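You operate a simulated robot arm through the tools that you are given. There is no shell and no other tool.

You are at the controls of a simulated robot arm. One attempt, no reset.

TASK
Fill the can in the blue slider with 110 ml of water, then drop a valve cup into it.
Fine: slider in, green button once, slider out; take the valve cup from the short peg; orange switch off. Where these are worked on the way, their far stop is far enough and under half their travel is too little: blue slider.

The check looks at the end state, three seconds after you hand in, the way a careful person would. Anything else that was tipped, shoved, dropped, spilled or broken makes it a failure.

THE ROBOT
A 6-joint arm with a two-finger gripper, fixed in place. Base frame: the origin is on the floor under the middle of its stand, x ahead of it, y to its left, z up. Units: mm, rad, N and s.
It reaches about 1298 mm from its shoulder. Its first joint turns from -2.601 to 2.601 rad. Payload 1.57 kg.
Tool frame: the origin (TCP) lies between the finger pads and is the grasp point; the fingertips stand 21 mm ahead of it; z points along the fingers, y is the line along which they close. The gripper opens to 70 mm; its body begins 50 mm behind the TCP.
Orientation is that of the tool frame in the base frame, as a unit quaternion [w, x, y, z]. With the fingers straight down and closing along the base's y, the tool's x points along the base's -x, its y along +y and its z along -z.

THE INTERFACE
- The arm moves only by the tool servo_tool. Its argument "deltas" is one flat list of numbers, 7 for each row, row after row: the shift along the tool's x, y, z in units of 250 mm (1.0 is 250 mm), then the turn, a rotation vector about the tool's x, y, z in units of 60 degrees (1.0 is 60 degrees), then the finger opening in mm, from 0 to 70. In form: [tx, ty, tz, ax, ay, az, jaw, tx, ty, tz, ax, ay, az, jaw, ...]. A call has 1 to 20 rows; each row is the pose to reach, as a shift and turn from the pose commanded when the call began, along the tool's axes at that moment. A call with a number of a shift or a turn outside -1 to 1 is refused whole. Each row takes 0.2 s and may step no farther than 50 mm and 0.15 rad from the row before; otherwise, or with a gripper value out of range, the whole call is refused. A pose out of reach is approached as far as the arm can. The call stops where the force on the tool passes 60 N (or 10 N more than at its start, if that is more) or the arm is blocked; 0.2 s more then pass. The fingers move at their own pace (about 64.8 mm/s each) and stop on an object; they squeeze with about 21 N. The grip force told is the motor's: it shows also when the fingers shut on nothing. Time passes only in rows, and 0.2 s behind the last, so rows that repeat a pose let the fingers close. It gives the time, the measured TCP pose, the force on the tool (base axes), the opening and the grip force at its end, in the units of the frame above (readings bear some noise), with the torque about the TCP (base axes, N m) and any sound that the robot's microphone picked up.
- Cameras (640 x 400 px; columns grow to the right, rows downward): "scene" is fixed at [401, -644.4, 1647.3]; the picture's right is [0.40, -0.91, 0.00], its down [-0.85, -0.38, -0.37] and it looks along [0.34, 0.15, -0.93] (base axes); focal length 322 px, centre (320, 200). "wrist" rides on the gripper at [79, 4, -81] in the tool frame; the picture's right is [-0.05, 1.00, 0.00], its down [-0.67, -0.04, -0.74] and it looks along [-0.74, -0.04, 0.67] (tool axes); focal length 256 px, centre (320, 200). There is no depth. A picture from a camera that has moved, and an enlarged one, comes with that camera's place and axes in the base frame and with its lens. The place of the scene camera against the robot may be out by one fixed shift of up to 18 mm in any direction.
- get_image(camera): a new picture of that camera. No time passes.
- lift_body(by): slides the trunk up (or, below 0, down) by that many mm; the arm rides with it, the base frame stays. It gives what a move gives, with no picture.
- zoom(camera, box): a new picture of the part [left, top, right, bottom] of that camera's present view, enlarged. No time passes.
- hand_in(): hands the job in; it is judged then, once.

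Places have to be worked out from the pictures, the camera data and where the tool is seen. Open the gripper and draw the arm clear of the work before you hand the job in, unless the task says otherwise.

The tools are called after ">>>" as name(argument=value, ...) on one line, values as JSON. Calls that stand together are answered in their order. servo_tool: Moves the arm, as the interface text tells. Its arguments: {"type":"object","properties":{"deltas":{"type":"array","items":{"type":"number"}}},"required":["deltas"]} The other tools are called the same way: lift_body (by) moves the trunk up or down; get_image (camera) takes a picture; zoom (camera, box) takes an enlarged picture of a part of a camera's view; hand_in () hands the job in.

At the start:

```text
time_s: 0.0
eef_pos: [535.9, -376.2, 1287.9]
tool_rot: [0.0, 0.001, 1.0, 0.0]
ft_force: [0.1, -0.5, -0.4]
wrist_torque: [-0.01, -0.01, 0.0]
opening: 69.8
grasp_force: 0.1
trunk travel left (down, up): [-970.0, 0.0]
```

scene: 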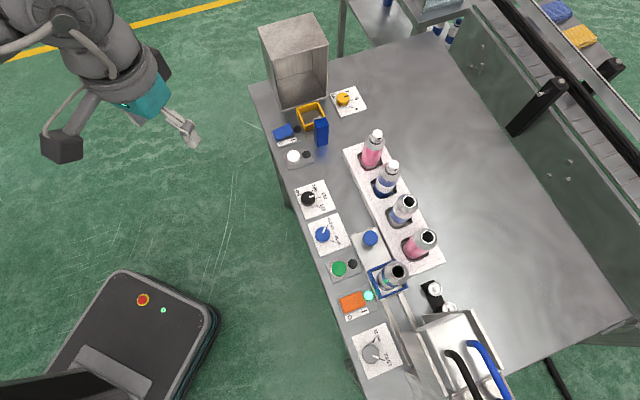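
wrist: 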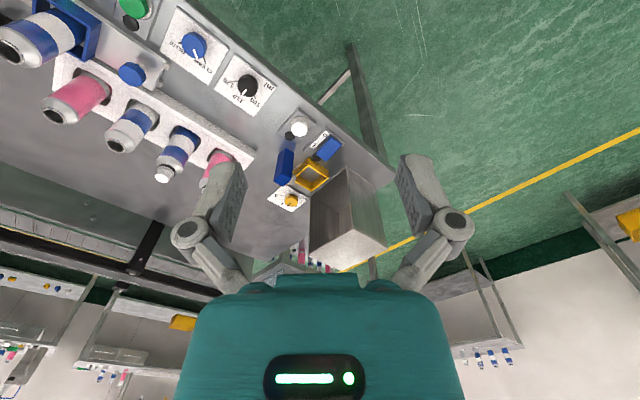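

The pictures show a bench with a row of dials, buttons and switches, and a blue slider holding a can. I'll zoom in on the work areas to read the labels first.

>>> zoom(camera="scene", box=[320, 210, 480, 310])

>>> zoom(camera="scene", box=[260, 80, 420, 180])

>>> zoom(camera="scene", box=[270, 170, 430, 270])

>>> zoom(camera="scene", box=[320, 270, 528, 400])

```text
4.00 times, centred on (400, 260) of scene
camera zoom: at [401.0, -644.4, 1647.3], right [0.4, -0.91, 0.0], down [-0.85, -0.38, -0.37], along [0.34, 0.15, -0.93], focal length 1288 px, centre (0, -40)
```

zoom: 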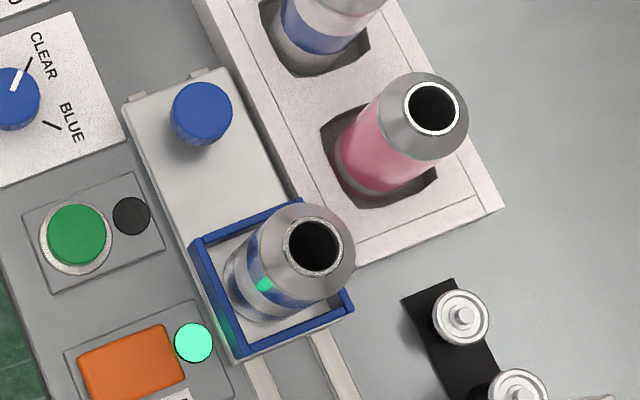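

```text
4.00 times, centred on (340, 130) of scene
camera zoom: at [401.0, -644.4, 1647.3], right [0.4, -0.91, 0.0], down [-0.85, -0.38, -0.37], along [0.34, 0.15, -0.93], focal length 1288 px, centre (240, 480)
```

zoom: 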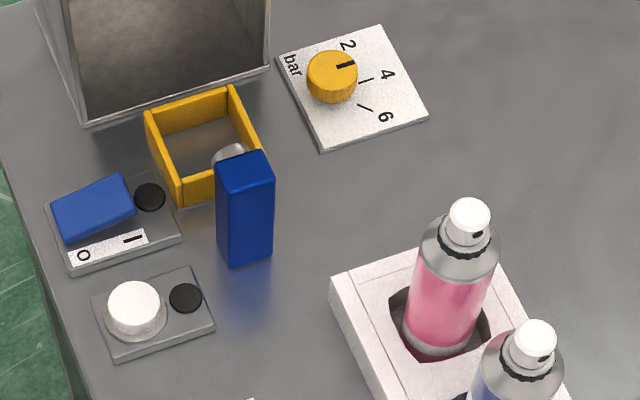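

```text
4.00 times, centred on (350, 220) of scene
camera zoom: at [401.0, -644.4, 1647.3], right [0.4, -0.91, 0.0], down [-0.85, -0.38, -0.37], along [0.34, 0.15, -0.93], focal length 1288 px, centre (200, 120)
```

zoom: 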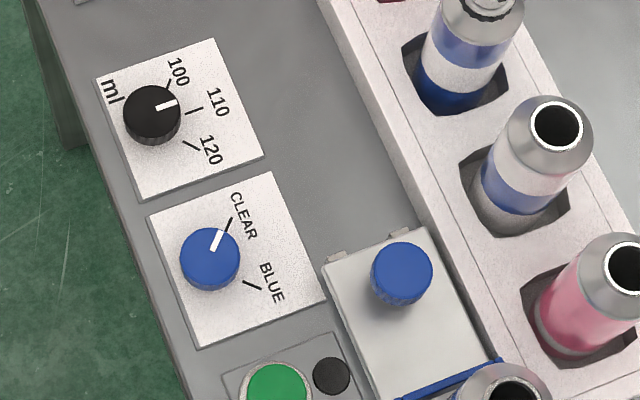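

```text
3.08 times, centred on (424, 335) of scene
camera zoom: at [401.0, -644.4, 1647.3], right [0.4, -0.91, 0.0], down [-0.85, -0.38, -0.37], along [0.34, 0.15, -0.93], focal length 990 px, centre (0, -215)
```

zoom: 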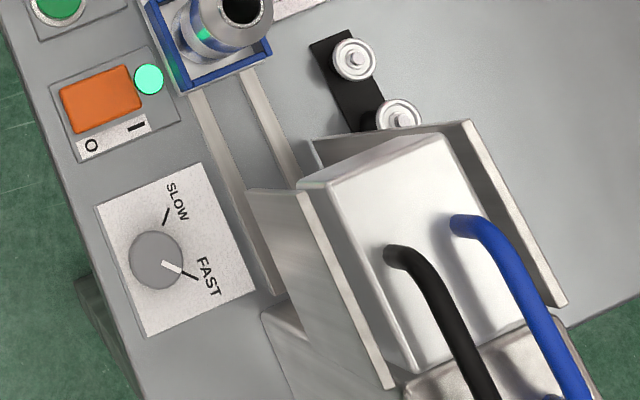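

The layout reads as a bench turned about 41° to the base, with the can and blue slider near (540, -730). I turn the tool to face the bench squarely and move it to a viewpoint for the wrist camera.

>>> servo_tool(deltas=[0.127, -0.083, 0.045, 0, 0, 0.114, 70, 0.253, -0.167, 0.091, 0, 0, 0.228, 70, 0.38, -0.25, 0.136, 0, 0, 0.342, 70, 0.507, -0.333, 0.181, 0, 0, 0.455, 70, 0.633, -0.417, 0.227, 0, 0, 0.569, 70, 0.76, -0.5, 0.272, 0, 0, 0.683, 70])

>>> get_image(camera="wrist")

>>> get_image(camera="scene")

```text
time_s: 1.4
eef_pos: [345.2, -503.9, 1288.8]
tool_rot: [0.0, 0.351, 0.937, 0.001]
ft_force: [0.2, -0.5, 0.0]
wrist_torque: [-0.01, 0.0, 0.0]
opening: 69.8
grasp_force: 0.1
out of reach, approached as far as the arm can: row 1, 2, 3, 4, 5, 6
trunk travel left (down, up): [-970.0, 0.0]
```

```text
taken
camera wrist: at [289.1, -446.7, 1370.0], right [0.7, 0.72, 0.0], down [0.48, -0.47, 0.74], along [0.53, -0.52, -0.67], focal length 256 px, centre (320, 200)
```

wrist: 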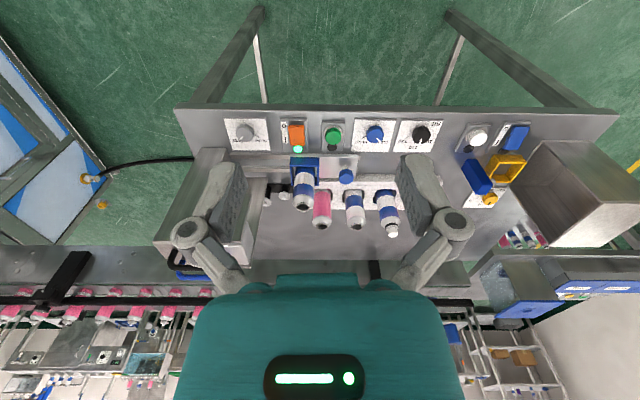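

```text
taken
```

scene: 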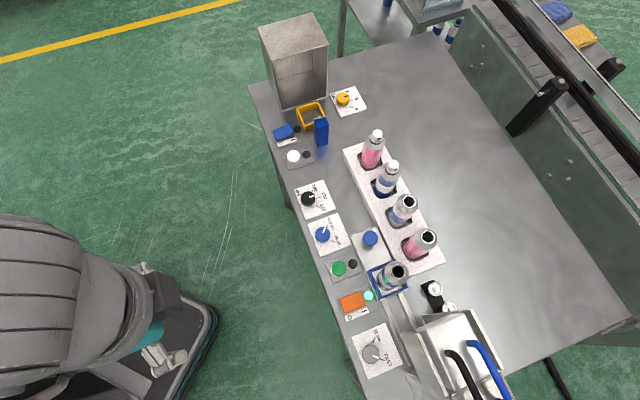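

The arm could not descend below about z 1288 with the trunk at the top, so I lower the trunk. Nothing is under the tool here, because it is still in front of the bench edge.

>>> lift_body(by=-150)

>>> get_image(camera="wrist")

>>> get_image(camera="scene")

```text
time_s: 3.1
eef_pos: [346.4, -501.4, 1139.1]
tool_rot: [0.0, 0.35, 0.937, -0.001]
ft_force: [0.1, 0.8, 0.4]
wrist_torque: [0.0, 0.01, -0.02]
opening: 69.8
grasp_force: 0.0
trunk travel left (down, up): [-820.0, 150.0]
```

```text
taken
camera wrist: at [289.9, -445.9, 1220.1], right [0.7, 0.72, 0.0], down [0.48, -0.46, 0.74], along [0.54, -0.52, -0.67], focal length 256 px, centre (320, 200)
```

wrist: 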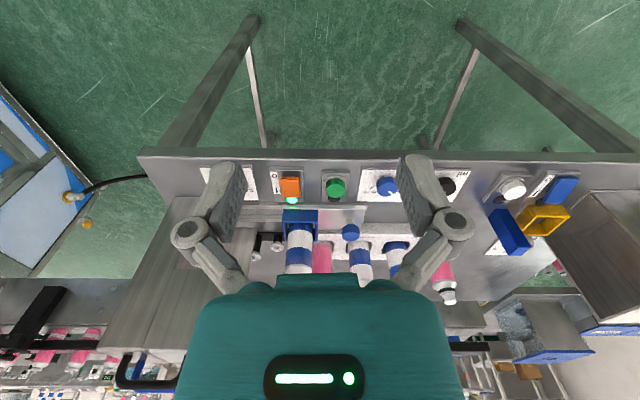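

```text
taken
```

scene: 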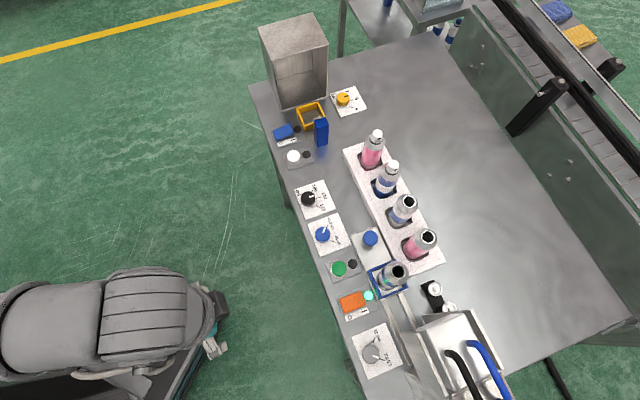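

Triangulating the two wrist views puts the green button at roughly 804 mm out from the base, square to the bench, with its top near z 932. I raise the tool relative to the trunk, then lower the trunk further so the bench-level work is reachable.

>>> servo_tool(deltas=[0, 0, -0.19, 0, 0, 0, 70, 0, 0, -0.38, 0, 0, 0, 70, 0, 0, -0.57, 0, 0, 0, 70, 0, 0, -0.76, 0, 0, 0, 70, 0, 0, -0.95, 0, 0, 0, 70])

>>> lift_body(by=-240)

>>> get_image(camera="scene")

```text
time_s: 4.3
eef_pos: [347.0, -501.5, 1137.9]
tool_rot: [-0.001, 0.351, 0.936, 0.0]
ft_force: [-0.5, -0.7, -0.2]
wrist_torque: [0.0, 0.04, 0.01]
opening: 69.9
grasp_force: 0.1
out of reach, approached as far as the arm can: row 1, 2, 3, 4, 5
trunk travel left (down, up): [-820.0, 150.0]
```

```text
time_s: 6.8
eef_pos: [345.7, -501.5, 899.2]
tool_rot: [0.0, 0.35, 0.937, 0.0]
ft_force: [0.3, 0.2, -0.5]
wrist_torque: [0.02, -0.01, -0.01]
opening: 69.9
grasp_force: 0.1
trunk travel left (down, up): [-580.0, 390.0]
```

```text
taken
```

scene: 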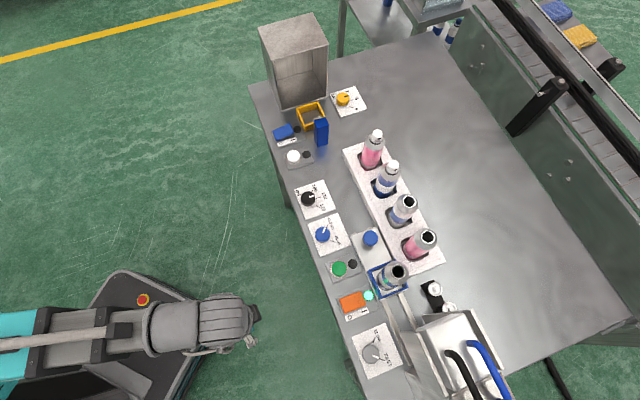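

The z part of both commands was ignored while x, y and yaw followed, so this arm behaves like a SCARA and height comes only from the trunk lift. I raise the trunk to bring the tool back above the bench and look again.

>>> lift_body(by=200)

>>> get_image(camera="wrist")

>>> zoom(camera="wrist", box=[220, 140, 420, 265])

```text
time_s: 9.0
eef_pos: [347.3, -502.4, 1098.8]
tool_rot: [0.0, 0.349, 0.937, 0.0]
ft_force: [-0.9, 0.1, -0.3]
wrist_torque: [0.0, 0.02, -0.04]
opening: 70.0
grasp_force: 0.0
trunk travel left (down, up): [-780.0, 190.0]
```

```text
taken
camera wrist: at [290.0, -445.9, 1180.0], right [0.7, 0.72, 0.0], down [0.48, -0.46, 0.74], along [0.54, -0.52, -0.67], focal length 256 px, centre (320, 200)
```

wrist: 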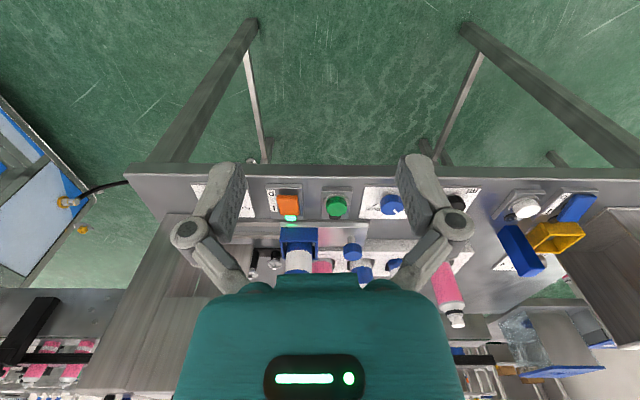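

```text
3.20 times, centred on (320, 202) of wrist
camera zoom: at [290.0, -445.9, 1180.0], right [0.7, 0.72, 0.0], down [0.48, -0.46, 0.74], along [0.54, -0.52, -0.67], focal length 819 px, centre (320, 192)
```

zoom: 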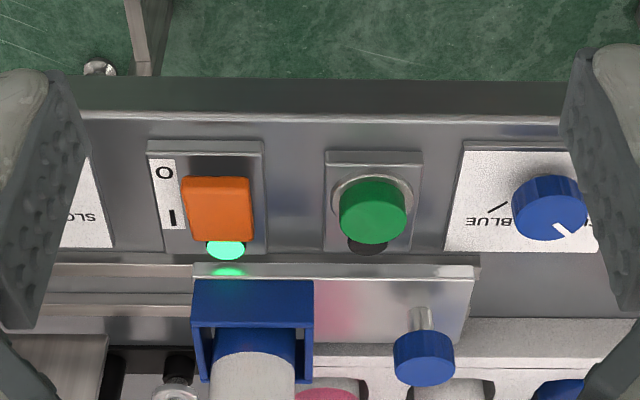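

This closer view shows the slider knob on a thin stem, the green button, and the orange rocker with O on the robot side and its lamp lit. I raise 100 mm and move 100 mm toward the bench to get a second viewpoint for triangulating.

>>> lift_body(by=100)

>>> servo_tool(deltas=[-0.16, 0, 0, 0, 0, 0, 70, -0.32, 0, 0, 0, 0, 0, 70, -0.48, 0, 0, 0, 0, 0, 70])

>>> get_image(camera="wrist")

>>> zoom(camera="wrist", box=[220, 60, 420, 185])

>>> zoom(camera="wrist", box=[220, 160, 420, 285])

>>> zoom(camera="wrist", box=[380, 60, 580, 185])

```text
time_s: 10.3
eef_pos: [346.8, -501.0, 1198.2]
tool_rot: [0.001, 0.35, 0.937, 0.0]
ft_force: [-0.2, -0.5, -0.8]
wrist_torque: [0.01, -0.04, 0.02]
opening: 70.1
grasp_force: 0.1
trunk travel left (down, up): [-880.0, 90.0]
```

```text
time_s: 11.2
eef_pos: [438.5, -580.4, 1197.8]
tool_rot: [0.0, 0.35, 0.937, 0.0]
ft_force: [0.1, -0.6, -0.6]
wrist_torque: [-0.01, -0.01, 0.03]
opening: 69.9
grasp_force: 0.1
trunk travel left (down, up): [-880.0, 90.0]
```

```text
taken
camera wrist: at [382.3, -525.0, 1279.7], right [0.7, 0.72, 0.0], down [0.48, -0.46, 0.74], along [0.54, -0.52, -0.67], focal length 256 px, centre (320, 200)
```

wrist: 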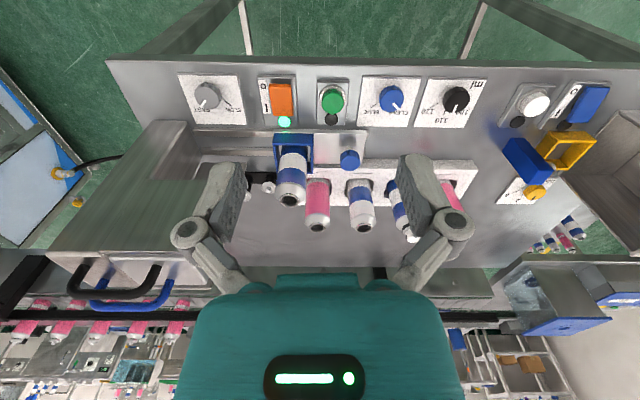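

```text
3.20 times, centred on (320, 122) of wrist
camera zoom: at [382.3, -525.0, 1279.7], right [0.7, 0.72, 0.0], down [0.48, -0.46, 0.74], along [0.54, -0.52, -0.67], focal length 819 px, centre (320, 448)
```

zoom: 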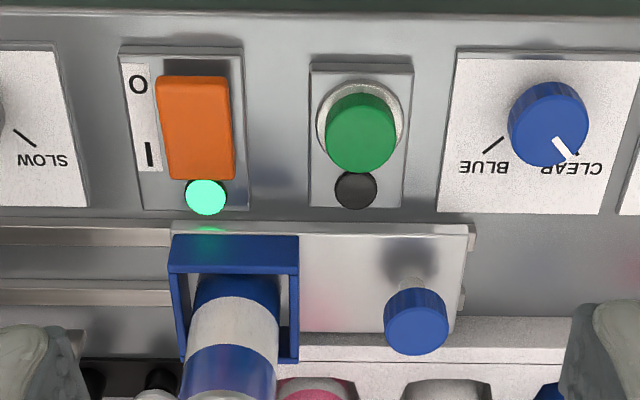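

```text
3.20 times, centred on (320, 222) of wrist
camera zoom: at [382.3, -525.0, 1279.7], right [0.7, 0.72, 0.0], down [0.48, -0.46, 0.74], along [0.54, -0.52, -0.67], focal length 819 px, centre (320, 128)
```

zoom: 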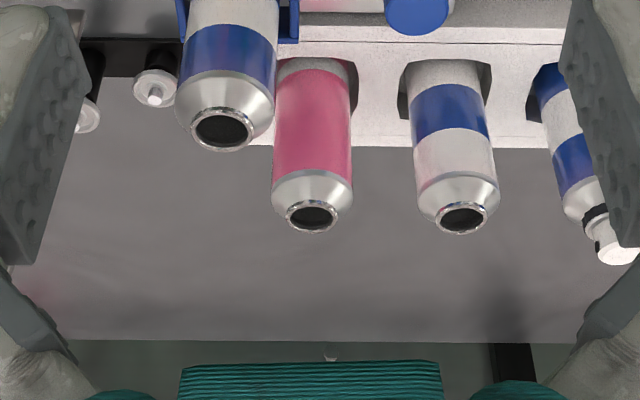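

```text
3.20 times, centred on (480, 122) of wrist
camera zoom: at [382.3, -525.0, 1279.7], right [0.7, 0.72, 0.0], down [0.48, -0.46, 0.74], along [0.54, -0.52, -0.67], focal length 819 px, centre (-192, 448)
```

zoom: 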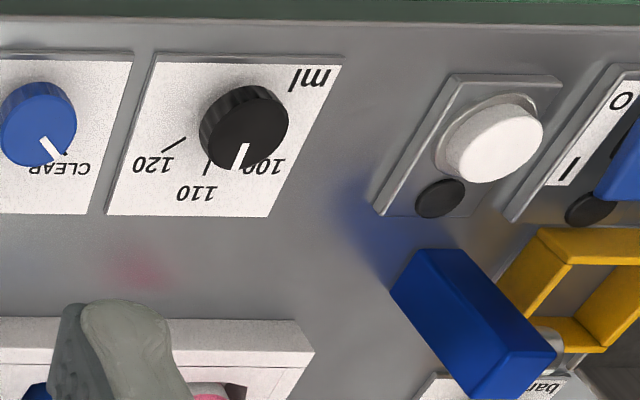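

Triangulation gives, in a bench frame with a away from the robot and b to the left: knob ≈ (a 903, b -110, z 950), green button ≈ (816, -137, ~925) and can rim ≈ (900, -200, ~1038). I check the volume dial pointer and the gripper's size in the scene camera before going close.

>>> zoom(camera="scene", box=[288, 175, 336, 205])

>>> zoom(camera="scene", box=[200, 220, 440, 370])

>>> zoom(camera="scene", box=[400, 260, 480, 310])

```text
13.33 times, centred on (312, 190) of scene
camera zoom: at [401.0, -644.4, 1647.3], right [0.4, -0.91, 0.0], down [-0.85, -0.38, -0.37], along [0.34, 0.15, -0.93], focal length 4292 px, centre (427, 333)
```

zoom: 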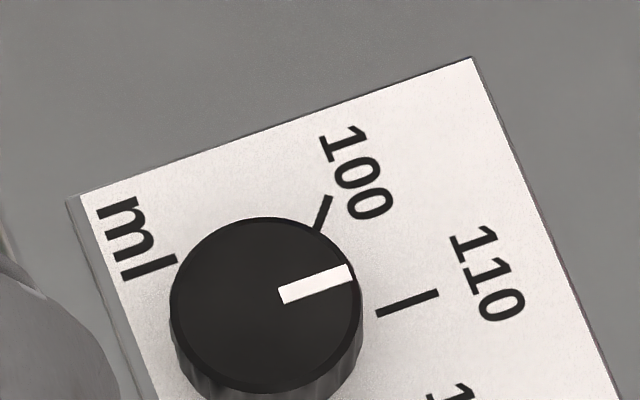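

```text
2.67 times, centred on (320, 295) of scene
camera zoom: at [401.0, -644.4, 1647.3], right [0.4, -0.91, 0.0], down [-0.85, -0.38, -0.37], along [0.34, 0.15, -0.93], focal length 858 px, centre (320, -53)
```

zoom: 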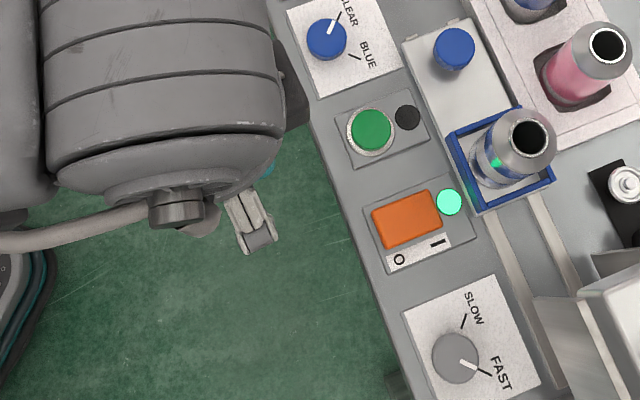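

```text
8.00 times, centred on (440, 285) of scene
camera zoom: at [401.0, -644.4, 1647.3], right [0.4, -0.91, 0.0], down [-0.85, -0.38, -0.37], along [0.34, 0.15, -0.93], focal length 2575 px, centre (-640, -480)
```

zoom: 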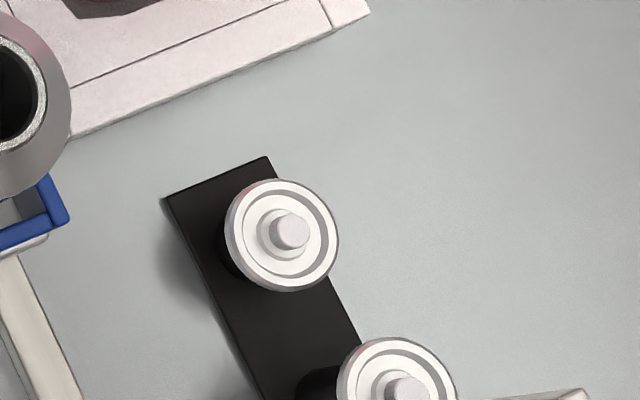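

The pointer lies parallel to the 110 tick, so the volume dial is already at 110, and the liquid dial is at CLEAR. I move above the slider knob at this safe height for a close look.

>>> servo_tool(deltas=[-0.154, 0.032, 0, 0, 0, 0, 70, -0.307, 0.064, 0, 0, 0, 0, 70, -0.461, 0.096, 0, 0, 0, 0, 70, -0.614, 0.128, 0, 0, 0, 0, 60, -0.768, 0.16, 0, 0, 0, 0, 50])

>>> get_image(camera="wrist")

>>> get_image(camera="scene")

```text
time_s: 12.3
eef_pos: [608.4, -675.7, 1198.1]
tool_rot: [0.0, 0.35, 0.937, 0.0]
ft_force: [-0.9, -0.5, -0.2]
wrist_torque: [0.0, 0.02, 0.02]
opening: 50.1
grasp_force: 0.1
trunk travel left (down, up): [-880.0, 90.0]
```

```text
taken
camera wrist: at [553.3, -620.5, 1279.6], right [0.7, 0.72, 0.0], down [0.48, -0.46, 0.74], along [0.54, -0.52, -0.67], focal length 256 px, centre (320, 200)
```

wrist: 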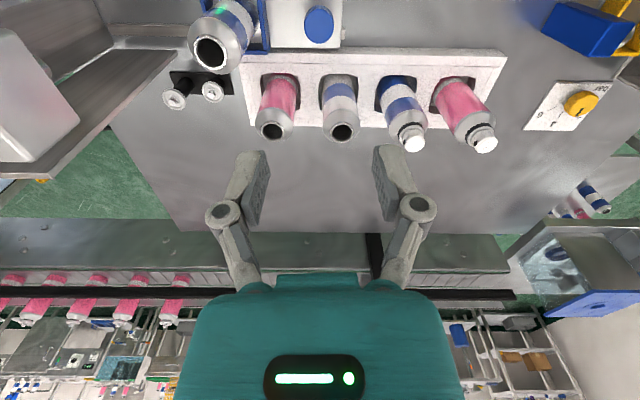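

```text
taken
```

scene: 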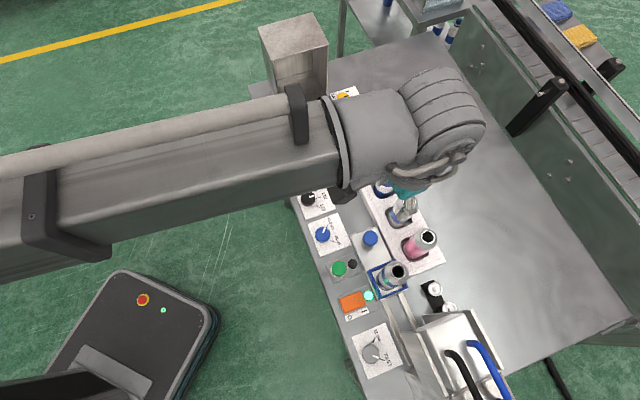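

The wrist view now shows both valve cups on their black block; the cup nearer the rack comes out lower (z≈940) than the one beside the filler (z≈954). I zoom in to confirm which peg is short and to study the filler.

>>> zoom(camera="wrist", box=[140, 40, 268, 120])

>>> zoom(camera="wrist", box=[0, 0, 256, 160])

>>> zoom(camera="scene", box=[330, 150, 490, 250])

```text
5.00 times, centred on (204, 80) of wrist
camera zoom: at [553.3, -620.5, 1279.6], right [0.7, 0.72, 0.0], down [0.48, -0.46, 0.74], along [0.54, -0.52, -0.67], focal length 1280 px, centre (900, 800)
```

zoom: 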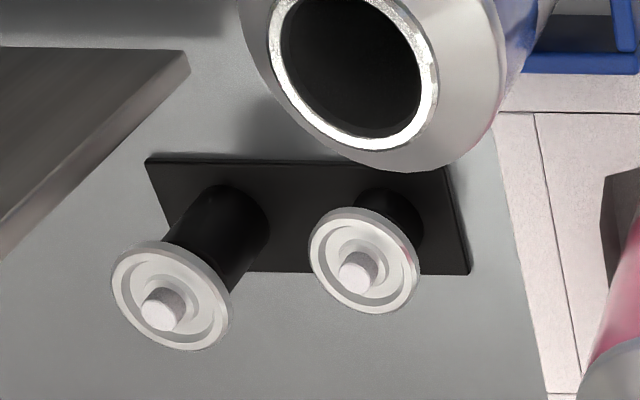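

```text
2.50 times, centred on (128, 80) of wrist
camera zoom: at [553.3, -620.5, 1279.6], right [0.7, 0.72, 0.0], down [0.48, -0.46, 0.74], along [0.54, -0.52, -0.67], focal length 640 px, centre (800, 500)
```

zoom: 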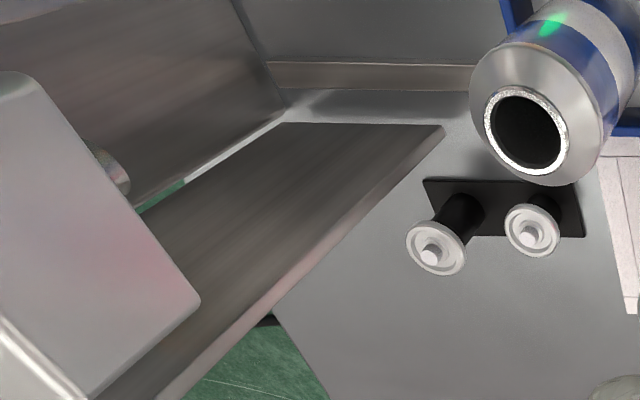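

```text
4.00 times, centred on (410, 200) of scene
camera zoom: at [401.0, -644.4, 1647.3], right [0.4, -0.91, 0.0], down [-0.85, -0.38, -0.37], along [0.34, 0.15, -0.93], focal length 1288 px, centre (-40, 200)
```

zoom: 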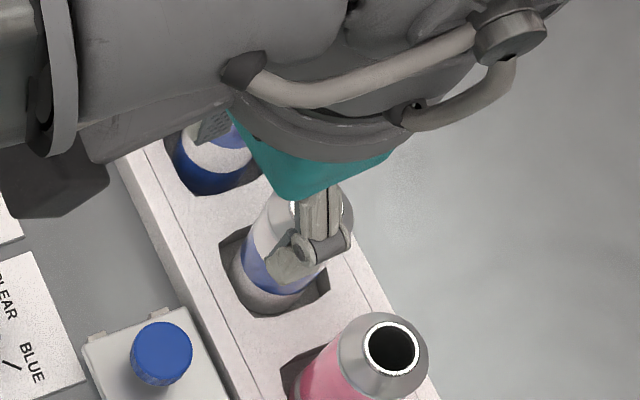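

The cup on the right (nearer the rack) clearly sits on the short peg, and the filler has tall side walls beginning near b -296. I'm above the knob, so I lower 118 mm, still above the can tops, and look again.

>>> lift_body(by=-118)

>>> get_image(camera="wrist")

>>> zoom(camera="scene", box=[310, 180, 502, 300])

```text
time_s: 13.8
eef_pos: [608.4, -674.1, 1079.8]
tool_rot: [-0.001, 0.35, 0.937, 0.0]
ft_force: [-0.3, 0.0, 0.4]
wrist_torque: [0.02, 0.0, 0.0]
opening: 50.0
grasp_force: 0.1
trunk travel left (down, up): [-762.0, 208.0]
```

```text
taken
camera wrist: at [552.1, -619.7, 1162.1], right [0.7, 0.72, 0.0], down [0.48, -0.46, 0.74], along [0.54, -0.52, -0.67], focal length 256 px, centre (320, 200)
```

wrist: 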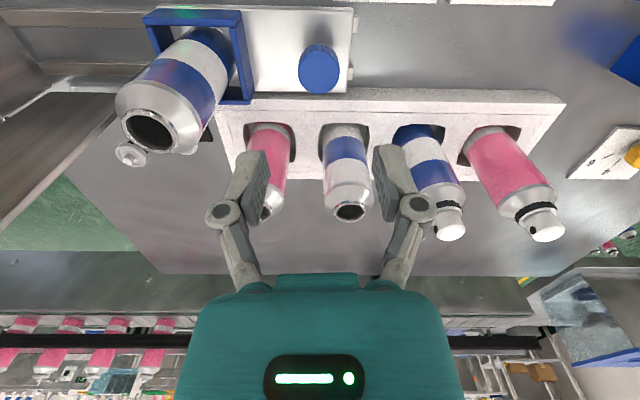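

```text
3.33 times, centred on (406, 240) of scene
camera zoom: at [401.0, -644.4, 1647.3], right [0.4, -0.91, 0.0], down [-0.85, -0.38, -0.37], along [0.34, 0.15, -0.93], focal length 1073 px, centre (33, 67)
```

zoom: 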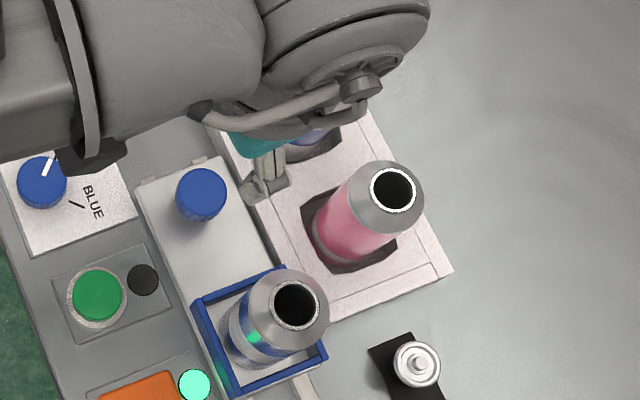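

The knob's position is confirmed at about (903, -111) with its centre near z 950. I zoom on it to find its top, its bottom and the plate height before closing in.

>>> zoom(camera="wrist", box=[240, 0, 400, 100])

>>> zoom(camera="wrist", box=[90, 0, 282, 120])

```text
4.00 times, centred on (320, 50) of wrist
camera zoom: at [552.1, -619.7, 1162.1], right [0.7, 0.72, 0.0], down [0.48, -0.46, 0.74], along [0.54, -0.52, -0.67], focal length 1024 px, centre (320, 800)
```

zoom: 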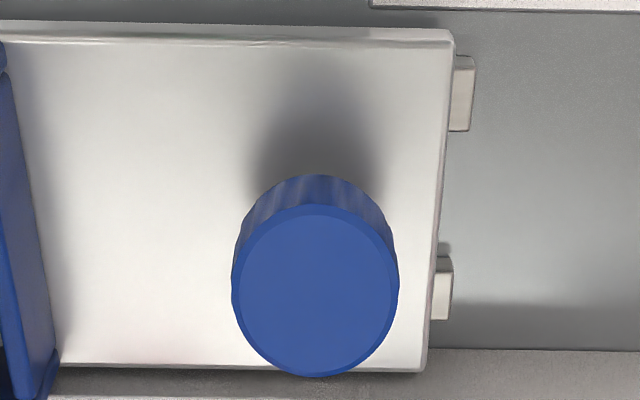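

```text
3.33 times, centred on (186, 60) of wrist
camera zoom: at [552.1, -619.7, 1162.1], right [0.7, 0.72, 0.0], down [0.48, -0.46, 0.74], along [0.54, -0.52, -0.67], focal length 853 px, centre (767, 667)
```

zoom: 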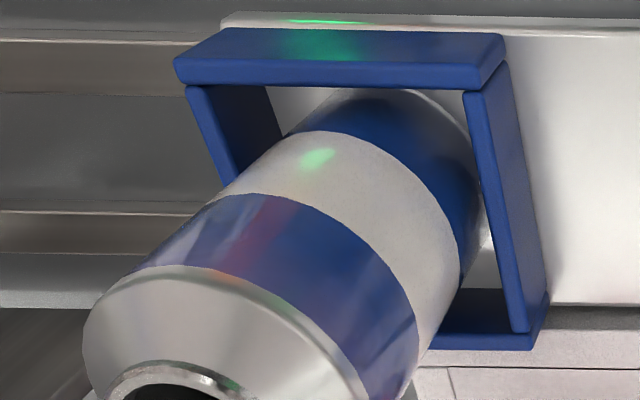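

The knob spans about z 941–955 and its plate edges look rotated about 4° from my tool. I zoom the scene camera on long straight edges to settle the true slide direction before pushing.

>>> zoom(camera="scene", box=[270, 165, 366, 225])

>>> zoom(camera="scene", box=[320, 340, 416, 400])

>>> zoom(camera="scene", box=[340, 225, 436, 285])

```text
6.67 times, centred on (318, 195) of scene
camera zoom: at [401.0, -644.4, 1647.3], right [0.4, -0.91, 0.0], down [-0.85, -0.38, -0.37], along [0.34, 0.15, -0.93], focal length 2146 px, centre (333, 233)
```

zoom: 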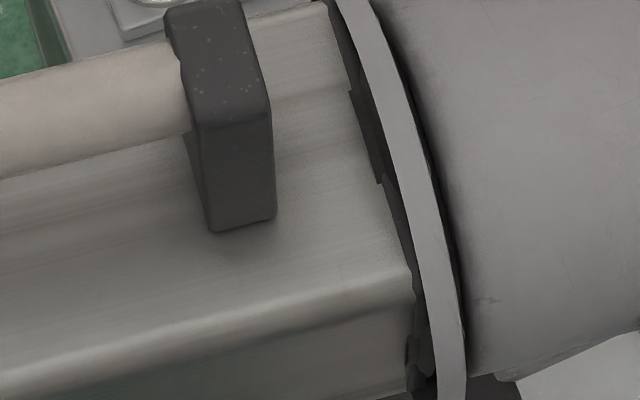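

```text
6.67 times, centred on (368, 370) of scene
camera zoom: at [401.0, -644.4, 1647.3], right [0.4, -0.91, 0.0], down [-0.85, -0.38, -0.37], along [0.34, 0.15, -0.93], focal length 2146 px, centre (0, -933)
```

zoom: 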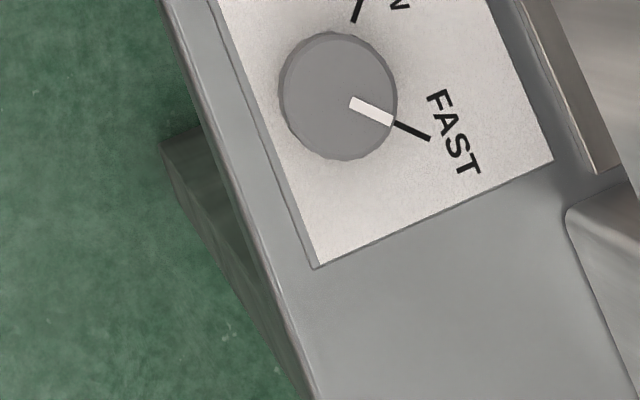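

```text
6.67 times, centred on (388, 255) of scene
camera zoom: at [401.0, -644.4, 1647.3], right [0.4, -0.91, 0.0], down [-0.85, -0.38, -0.37], along [0.34, 0.15, -0.93], focal length 2146 px, centre (-133, -167)
```

zoom: 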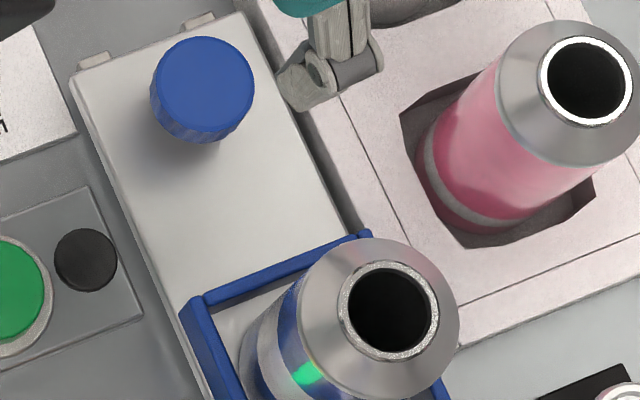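

Edge fits from both cameras say the bench is turned 45° to the base, so I rotate the tool 4° more to align its axes with the slide. I then centre over the knob and descend in two stages.

>>> servo_tool(deltas=[-0.01, 0, 0, 0, 0, 0.0667, 52, -0.01, 0, 0, 0, 0, 0.0667, 52])

>>> lift_body(by=-80)

>>> get_image(camera="wrist")

>>> zoom(camera="scene", box=[310, 180, 502, 300])

```text
time_s: 14.4
eef_pos: [610.7, -676.5, 1080.5]
tool_rot: [0.001, 0.383, 0.924, 0.001]
ft_force: [0.1, 0.0, -0.5]
wrist_torque: [-0.02, -0.02, -0.02]
opening: 52.0
grasp_force: 0.2
trunk travel left (down, up): [-762.0, 208.0]
```

```text
time_s: 15.6
eef_pos: [611.2, -677.6, 1000.7]
tool_rot: [0.0, 0.382, 0.924, 0.0]
ft_force: [-0.4, -0.2, 0.0]
wrist_torque: [0.01, 0.01, 0.02]
opening: 52.1
grasp_force: 0.0
trunk travel left (down, up): [-682.0, 288.0]
```

```text
taken
camera wrist: at [558.2, -617.4, 1082.1], right [0.74, 0.67, 0.0], down [0.45, -0.5, 0.74], along [0.5, -0.55, -0.67], focal length 256 px, centre (320, 200)
```

wrist: 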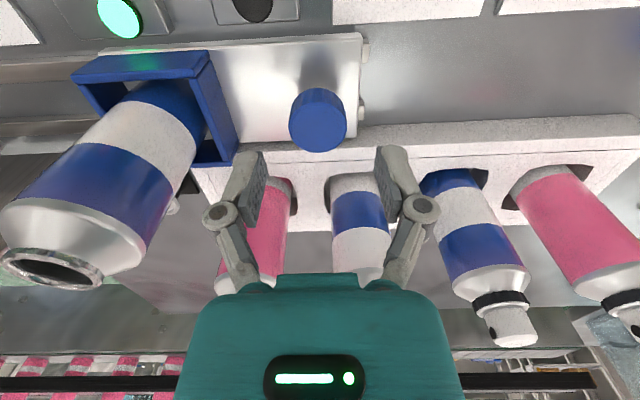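

```text
3.33 times, centred on (406, 240) of scene
camera zoom: at [401.0, -644.4, 1647.3], right [0.4, -0.91, 0.0], down [-0.85, -0.38, -0.37], along [0.34, 0.15, -0.93], focal length 1073 px, centre (33, 67)
```

zoom: 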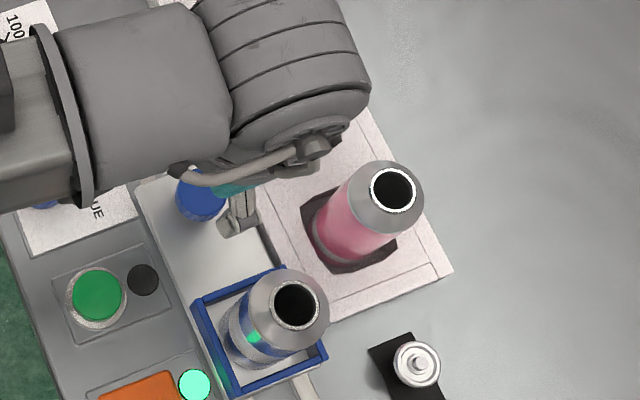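

The knob sits between the fingers, centred within about 2 mm along the closing direction. I descend the last 44 mm so that the pads straddle the knob.

>>> lift_body(by=-44)

>>> get_image(camera="wrist")

```text
time_s: 16.5
eef_pos: [610.1, -675.5, 956.4]
tool_rot: [0.001, 0.383, 0.924, 0.0]
ft_force: [-0.4, 0.0, -0.7]
wrist_torque: [0.0, 0.03, 0.01]
opening: 51.9
grasp_force: 0.1
trunk travel left (down, up): [-638.0, 332.0]
```

```text
taken
camera wrist: at [558.1, -617.4, 1038.1], right [0.74, 0.67, 0.0], down [0.45, -0.5, 0.74], along [0.5, -0.55, -0.67], focal length 256 px, centre (320, 200)
```

wrist: 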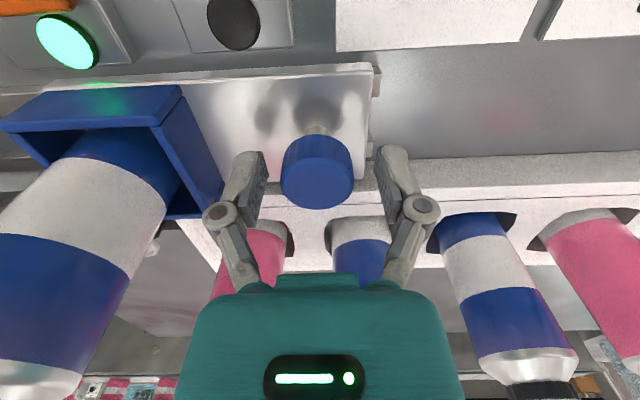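

The knob's top face appears exactly at the TCP point, between the pads. I close the fingers on it.

>>> servo_tool(deltas=[0, 0, 0, 0, 0, 0, 20, 0, 0, 0, 0, 0, 0, 20, 0, 0, 0, 0, 0, 0, 20])

```text
time_s: 17.3
eef_pos: [609.6, -676.8, 956.5]
tool_rot: [-0.001, 0.383, 0.924, -0.001]
ft_force: [-4.2, -7.4, 5.3]
wrist_torque: [-0.09, 0.18, -0.05]
opening: 31.2
grasp_force: 32.0
trunk travel left (down, up): [-638.0, 332.0]
```

The fingers hold the knob at 31 mm. I push the slider toward the filler by 40 mm in small steps and check the force.

>>> servo_tool(deltas=[0, -0.016, 0, 0, 0, 0, 20, 0, -0.04, 0, 0, 0, 0, 20, 0, -0.072, 0, 0, 0, 0, 20, 0, -0.104, 0, 0, 0, 0, 20, 0, -0.136, 0, 0, 0, 0, 20, 0, -0.16, 0, 0, 0, 0, 20])

>>> get_image(camera="scene")

>>> get_image(camera="wrist")

```text
time_s: 18.7
eef_pos: [582.6, -704.2, 956.4]
tool_rot: [-0.001, 0.383, 0.924, 0.0]
ft_force: [-4.5, 4.8, -2.4]
wrist_torque: [-0.33, -0.46, -0.07]
opening: 31.3
grasp_force: 31.9
trunk travel left (down, up): [-638.0, 332.0]
```

```text
taken
```

scene: 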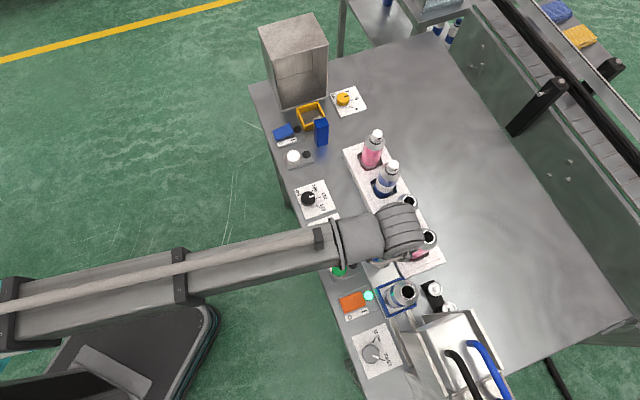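

```text
taken
camera wrist: at [530.2, -645.6, 1038.3], right [0.74, 0.67, 0.0], down [0.45, -0.5, 0.74], along [0.5, -0.55, -0.67], focal length 256 px, centre (320, 200)
```

wrist: 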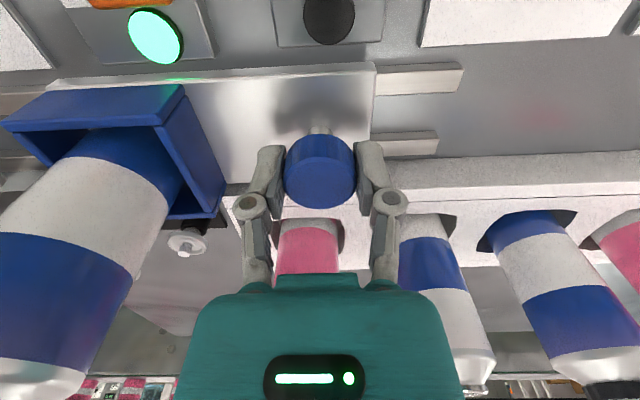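

The slider follows smoothly and the can stays upright in its frame. I push another 40 mm with a small correction for the side force.

>>> servo_tool(deltas=[0.002, -0.024, 0, 0, 0, 0, 20, 0.004, -0.056, 0, 0, 0, 0, 20, 0.005, -0.088, 0, 0, 0, 0, 20, 0.006, -0.12, 0, 0, 0, 0, 20, 0.008, -0.144, 0, 0, 0, 0, 20, 0.008, -0.16, 0, 0, 0, 0, 20])

>>> get_image(camera="scene")

>>> get_image(camera="wrist")

```text
time_s: 20.1
eef_pos: [552.4, -733.1, 956.0]
tool_rot: [0.001, 0.382, 0.924, 0.0]
ft_force: [12.5, -11.1, 9.2]
wrist_torque: [-0.3, -0.25, 0.0]
opening: 31.6
grasp_force: 32.3
trunk travel left (down, up): [-638.0, 332.0]
```

```text
taken
```

scene: 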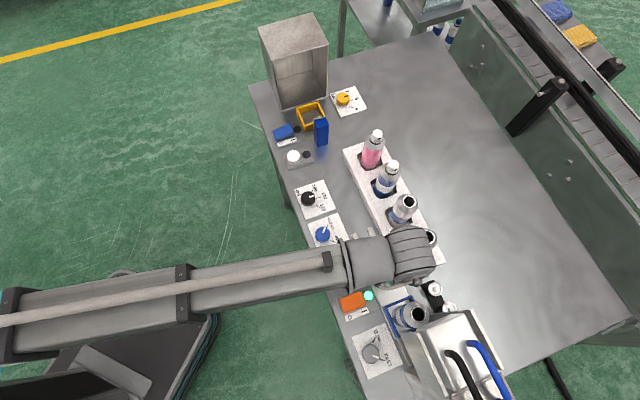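

```text
taken
camera wrist: at [500.8, -673.3, 1037.4], right [0.74, 0.67, 0.0], down [0.45, -0.5, 0.75], along [0.5, -0.55, -0.67], focal length 256 px, centre (320, 200)
```

wrist: 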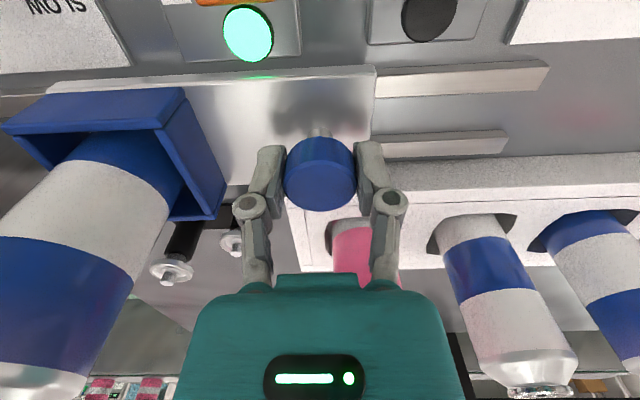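

The can is now entering the filler and everything is moving freely; the side force grew a little from over-correction. I trim that and push 30 mm more.

>>> servo_tool(deltas=[-0.002, -0.02, 0, 0, 0, 0, 20, -0.004, -0.044, 0, 0, 0, 0, 20, -0.005, -0.072, 0, 0, 0, 0, 20, -0.004, -0.1, 0, 0, 0, 0, 20, -0.003, -0.12, 0, 0, 0, 0, 20])

>>> zoom(camera="scene", box=[340, 220, 532, 340])

>>> get_image(camera="wrist")

```text
time_s: 21.3
eef_pos: [532.0, -754.0, 957.2]
tool_rot: [-0.001, 0.382, 0.924, 0.0]
ft_force: [0.8, 0.6, -5.4]
wrist_torque: [0.04, -0.18, 0.01]
opening: 31.5
grasp_force: 32.1
trunk travel left (down, up): [-638.0, 332.0]
```

```text
3.33 times, centred on (436, 280) of scene
camera zoom: at [401.0, -644.4, 1647.3], right [0.4, -0.91, 0.0], down [-0.85, -0.38, -0.37], along [0.34, 0.15, -0.93], focal length 1073 px, centre (-67, -67)
```

zoom: 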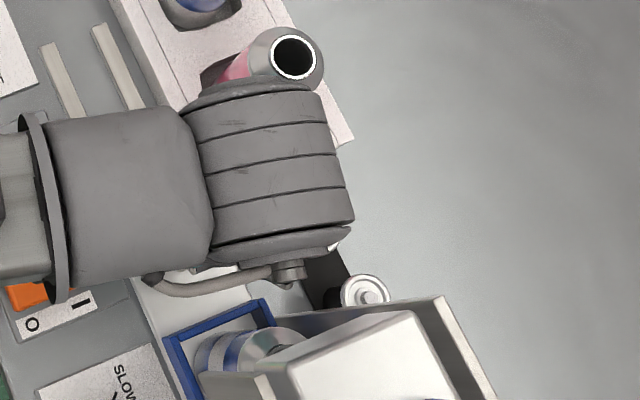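

```text
taken
camera wrist: at [479.6, -694.8, 1037.6], right [0.74, 0.67, 0.0], down [0.45, -0.5, 0.74], along [0.5, -0.55, -0.67], focal length 256 px, centre (320, 200)
```

wrist: 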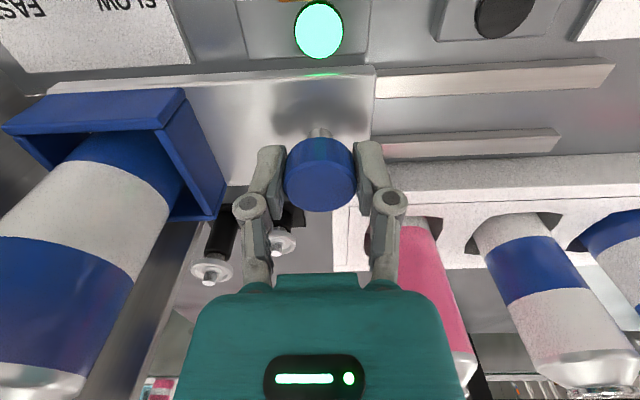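

The slider has moved 110 mm and the can is at the filler head, but my gripper and wrist column is getting close to the head box. I zoom in to judge the remaining clearance.

>>> zoom(camera="scene", box=[380, 270, 476, 330])

>>> zoom(camera="wrist", box=[0, 60, 256, 220])

>>> zoom(camera="scene", box=[380, 280, 572, 400])

```text
6.67 times, centred on (428, 300) of scene
camera zoom: at [401.0, -644.4, 1647.3], right [0.4, -0.91, 0.0], down [-0.85, -0.38, -0.37], along [0.34, 0.15, -0.93], focal length 2146 px, centre (-400, -467)
```

zoom: 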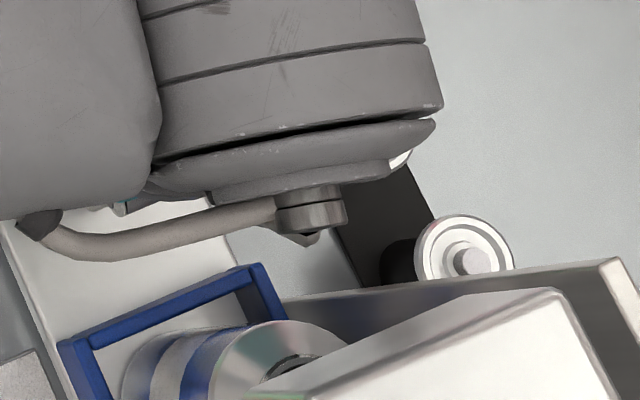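

```text
2.50 times, centred on (128, 140) of wrist
camera zoom: at [479.6, -694.8, 1037.6], right [0.74, 0.67, 0.0], down [0.45, -0.5, 0.74], along [0.5, -0.55, -0.67], focal length 640 px, centre (800, 350)
```

zoom: 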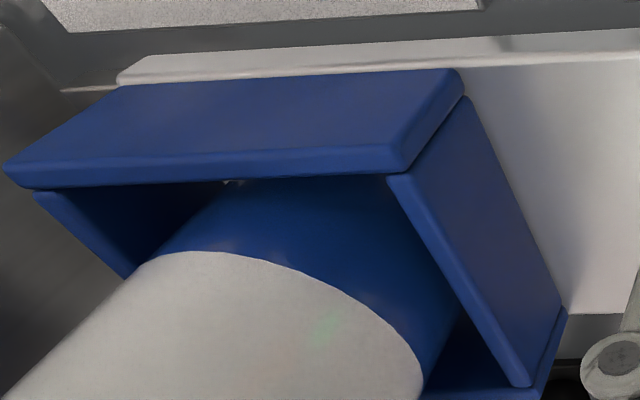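

```text
3.33 times, centred on (476, 340) of scene
camera zoom: at [401.0, -644.4, 1647.3], right [0.4, -0.91, 0.0], down [-0.85, -0.38, -0.37], along [0.34, 0.15, -0.93], focal length 1073 px, centre (-200, -267)
```

zoom: 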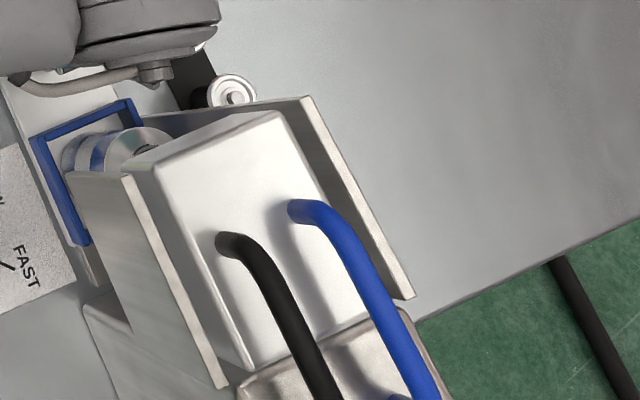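

The filler nozzle looks to be only about 13 mm further along the slide, but my wrist column is close to the head. I let go of the knob, lift clear, and will push the last stretch from behind with closed fingers, which keeps the wrist farther from the head.

>>> servo_tool(deltas=[0, 0, 0, 0, 0, 0, 52, 0, 0, 0, 0, 0, 0, 52])

>>> lift_body(by=45)

>>> servo_tool(deltas=[0, 0.1, 0, 0, 0, 0, 20, 0, 0.2, 0, 0, 0, 0, 0, 0, 0.2, 0, 0, 0, 0, 0, 0, 0.2, 0, 0, 0, 0, 0])

>>> get_image(camera="wrist")

>>> get_image(camera="scene")

```text
time_s: 21.9
eef_pos: [532.3, -752.5, 956.8]
tool_rot: [0.0, 0.383, 0.924, 0.0]
ft_force: [0.2, -0.4, -0.7]
wrist_torque: [-0.01, 0.0, 0.0]
opening: 52.2
grasp_force: 0.0
trunk travel left (down, up): [-638.0, 332.0]
```

```text
time_s: 22.8
eef_pos: [531.8, -755.1, 1001.4]
tool_rot: [0.0, 0.383, 0.924, 0.0]
ft_force: [0.0, 0.0, 0.4]
wrist_torque: [0.02, -0.01, 0.0]
opening: 51.9
grasp_force: 0.0
trunk travel left (down, up): [-683.0, 287.0]
```

```text
time_s: 23.8
eef_pos: [567.0, -720.2, 1002.0]
tool_rot: [0.0, 0.382, 0.924, 0.0]
ft_force: [0.3, 0.1, 0.6]
wrist_torque: [-0.03, 0.03, -0.01]
opening: 0.4
grasp_force: 21.3
trunk travel left (down, up): [-683.0, 287.0]
```

```text
taken
camera wrist: at [514.8, -660.3, 1083.0], right [0.74, 0.67, 0.0], down [0.45, -0.5, 0.74], along [0.5, -0.55, -0.67], focal length 256 px, centre (320, 200)
```

wrist: 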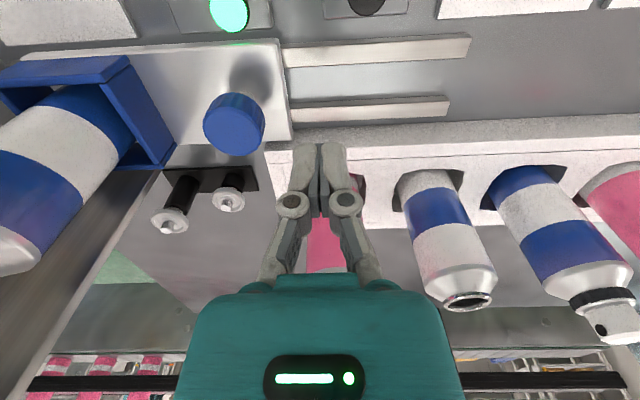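

```text
taken
```

scene: 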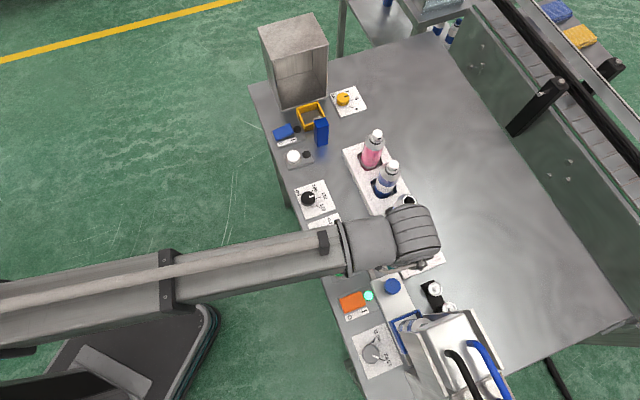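

Fingers are closed about 49 mm behind the knob. I lower to knob height and push in small steps.

>>> lift_body(by=-45)

>>> servo_tool(deltas=[0, -0.03, 0, 0, 0, 0, 0, 0, -0.06, 0, 0, 0, 0, 0, 0, -0.076, 0, 0, 0, 0, 0, 0, -0.092, 0, 0, 0, 0, 0, 0, -0.104, 0, 0, 0, 0, 0, 0, -0.116, 0, 0, 0, 0, 0, 0, -0.128, 0, 0, 0, 0, 0])

>>> get_image(camera="wrist")

>>> zoom(camera="scene", box=[340, 220, 532, 340])

```text
time_s: 24.6
eef_pos: [565.8, -720.4, 956.9]
tool_rot: [-0.001, 0.383, 0.924, 0.0]
ft_force: [-0.8, 0.1, -0.4]
wrist_torque: [-0.01, 0.01, 0.01]
opening: 0.0
grasp_force: 20.8
trunk travel left (down, up): [-638.0, 332.0]
```

```text
time_s: 26.2
eef_pos: [546.2, -741.8, 956.2]
tool_rot: [0.0, 0.381, 0.924, 0.0]
ft_force: [2.4, 1.8, -0.1]
wrist_torque: [-0.01, -0.01, 0.03]
opening: 0.0
grasp_force: 21.4
trunk travel left (down, up): [-638.0, 332.0]
```

```text
taken
camera wrist: at [492.8, -682.5, 1038.0], right [0.74, 0.67, 0.0], down [0.45, -0.5, 0.74], along [0.5, -0.55, -0.67], focal length 256 px, centre (320, 200)
```

wrist: 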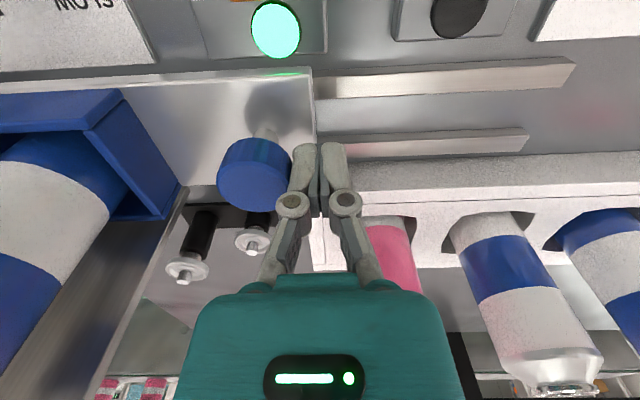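

```text
3.33 times, centred on (436, 280) of scene
camera zoom: at [401.0, -644.4, 1647.3], right [0.4, -0.91, 0.0], down [-0.85, -0.38, -0.37], along [0.34, 0.15, -0.93], focal length 1073 px, centre (-67, -67)
```

zoom: 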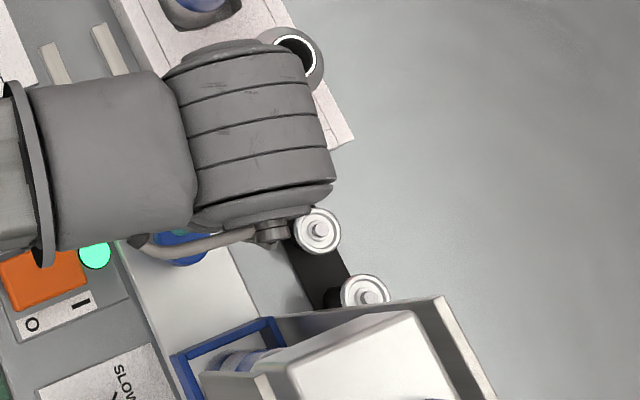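

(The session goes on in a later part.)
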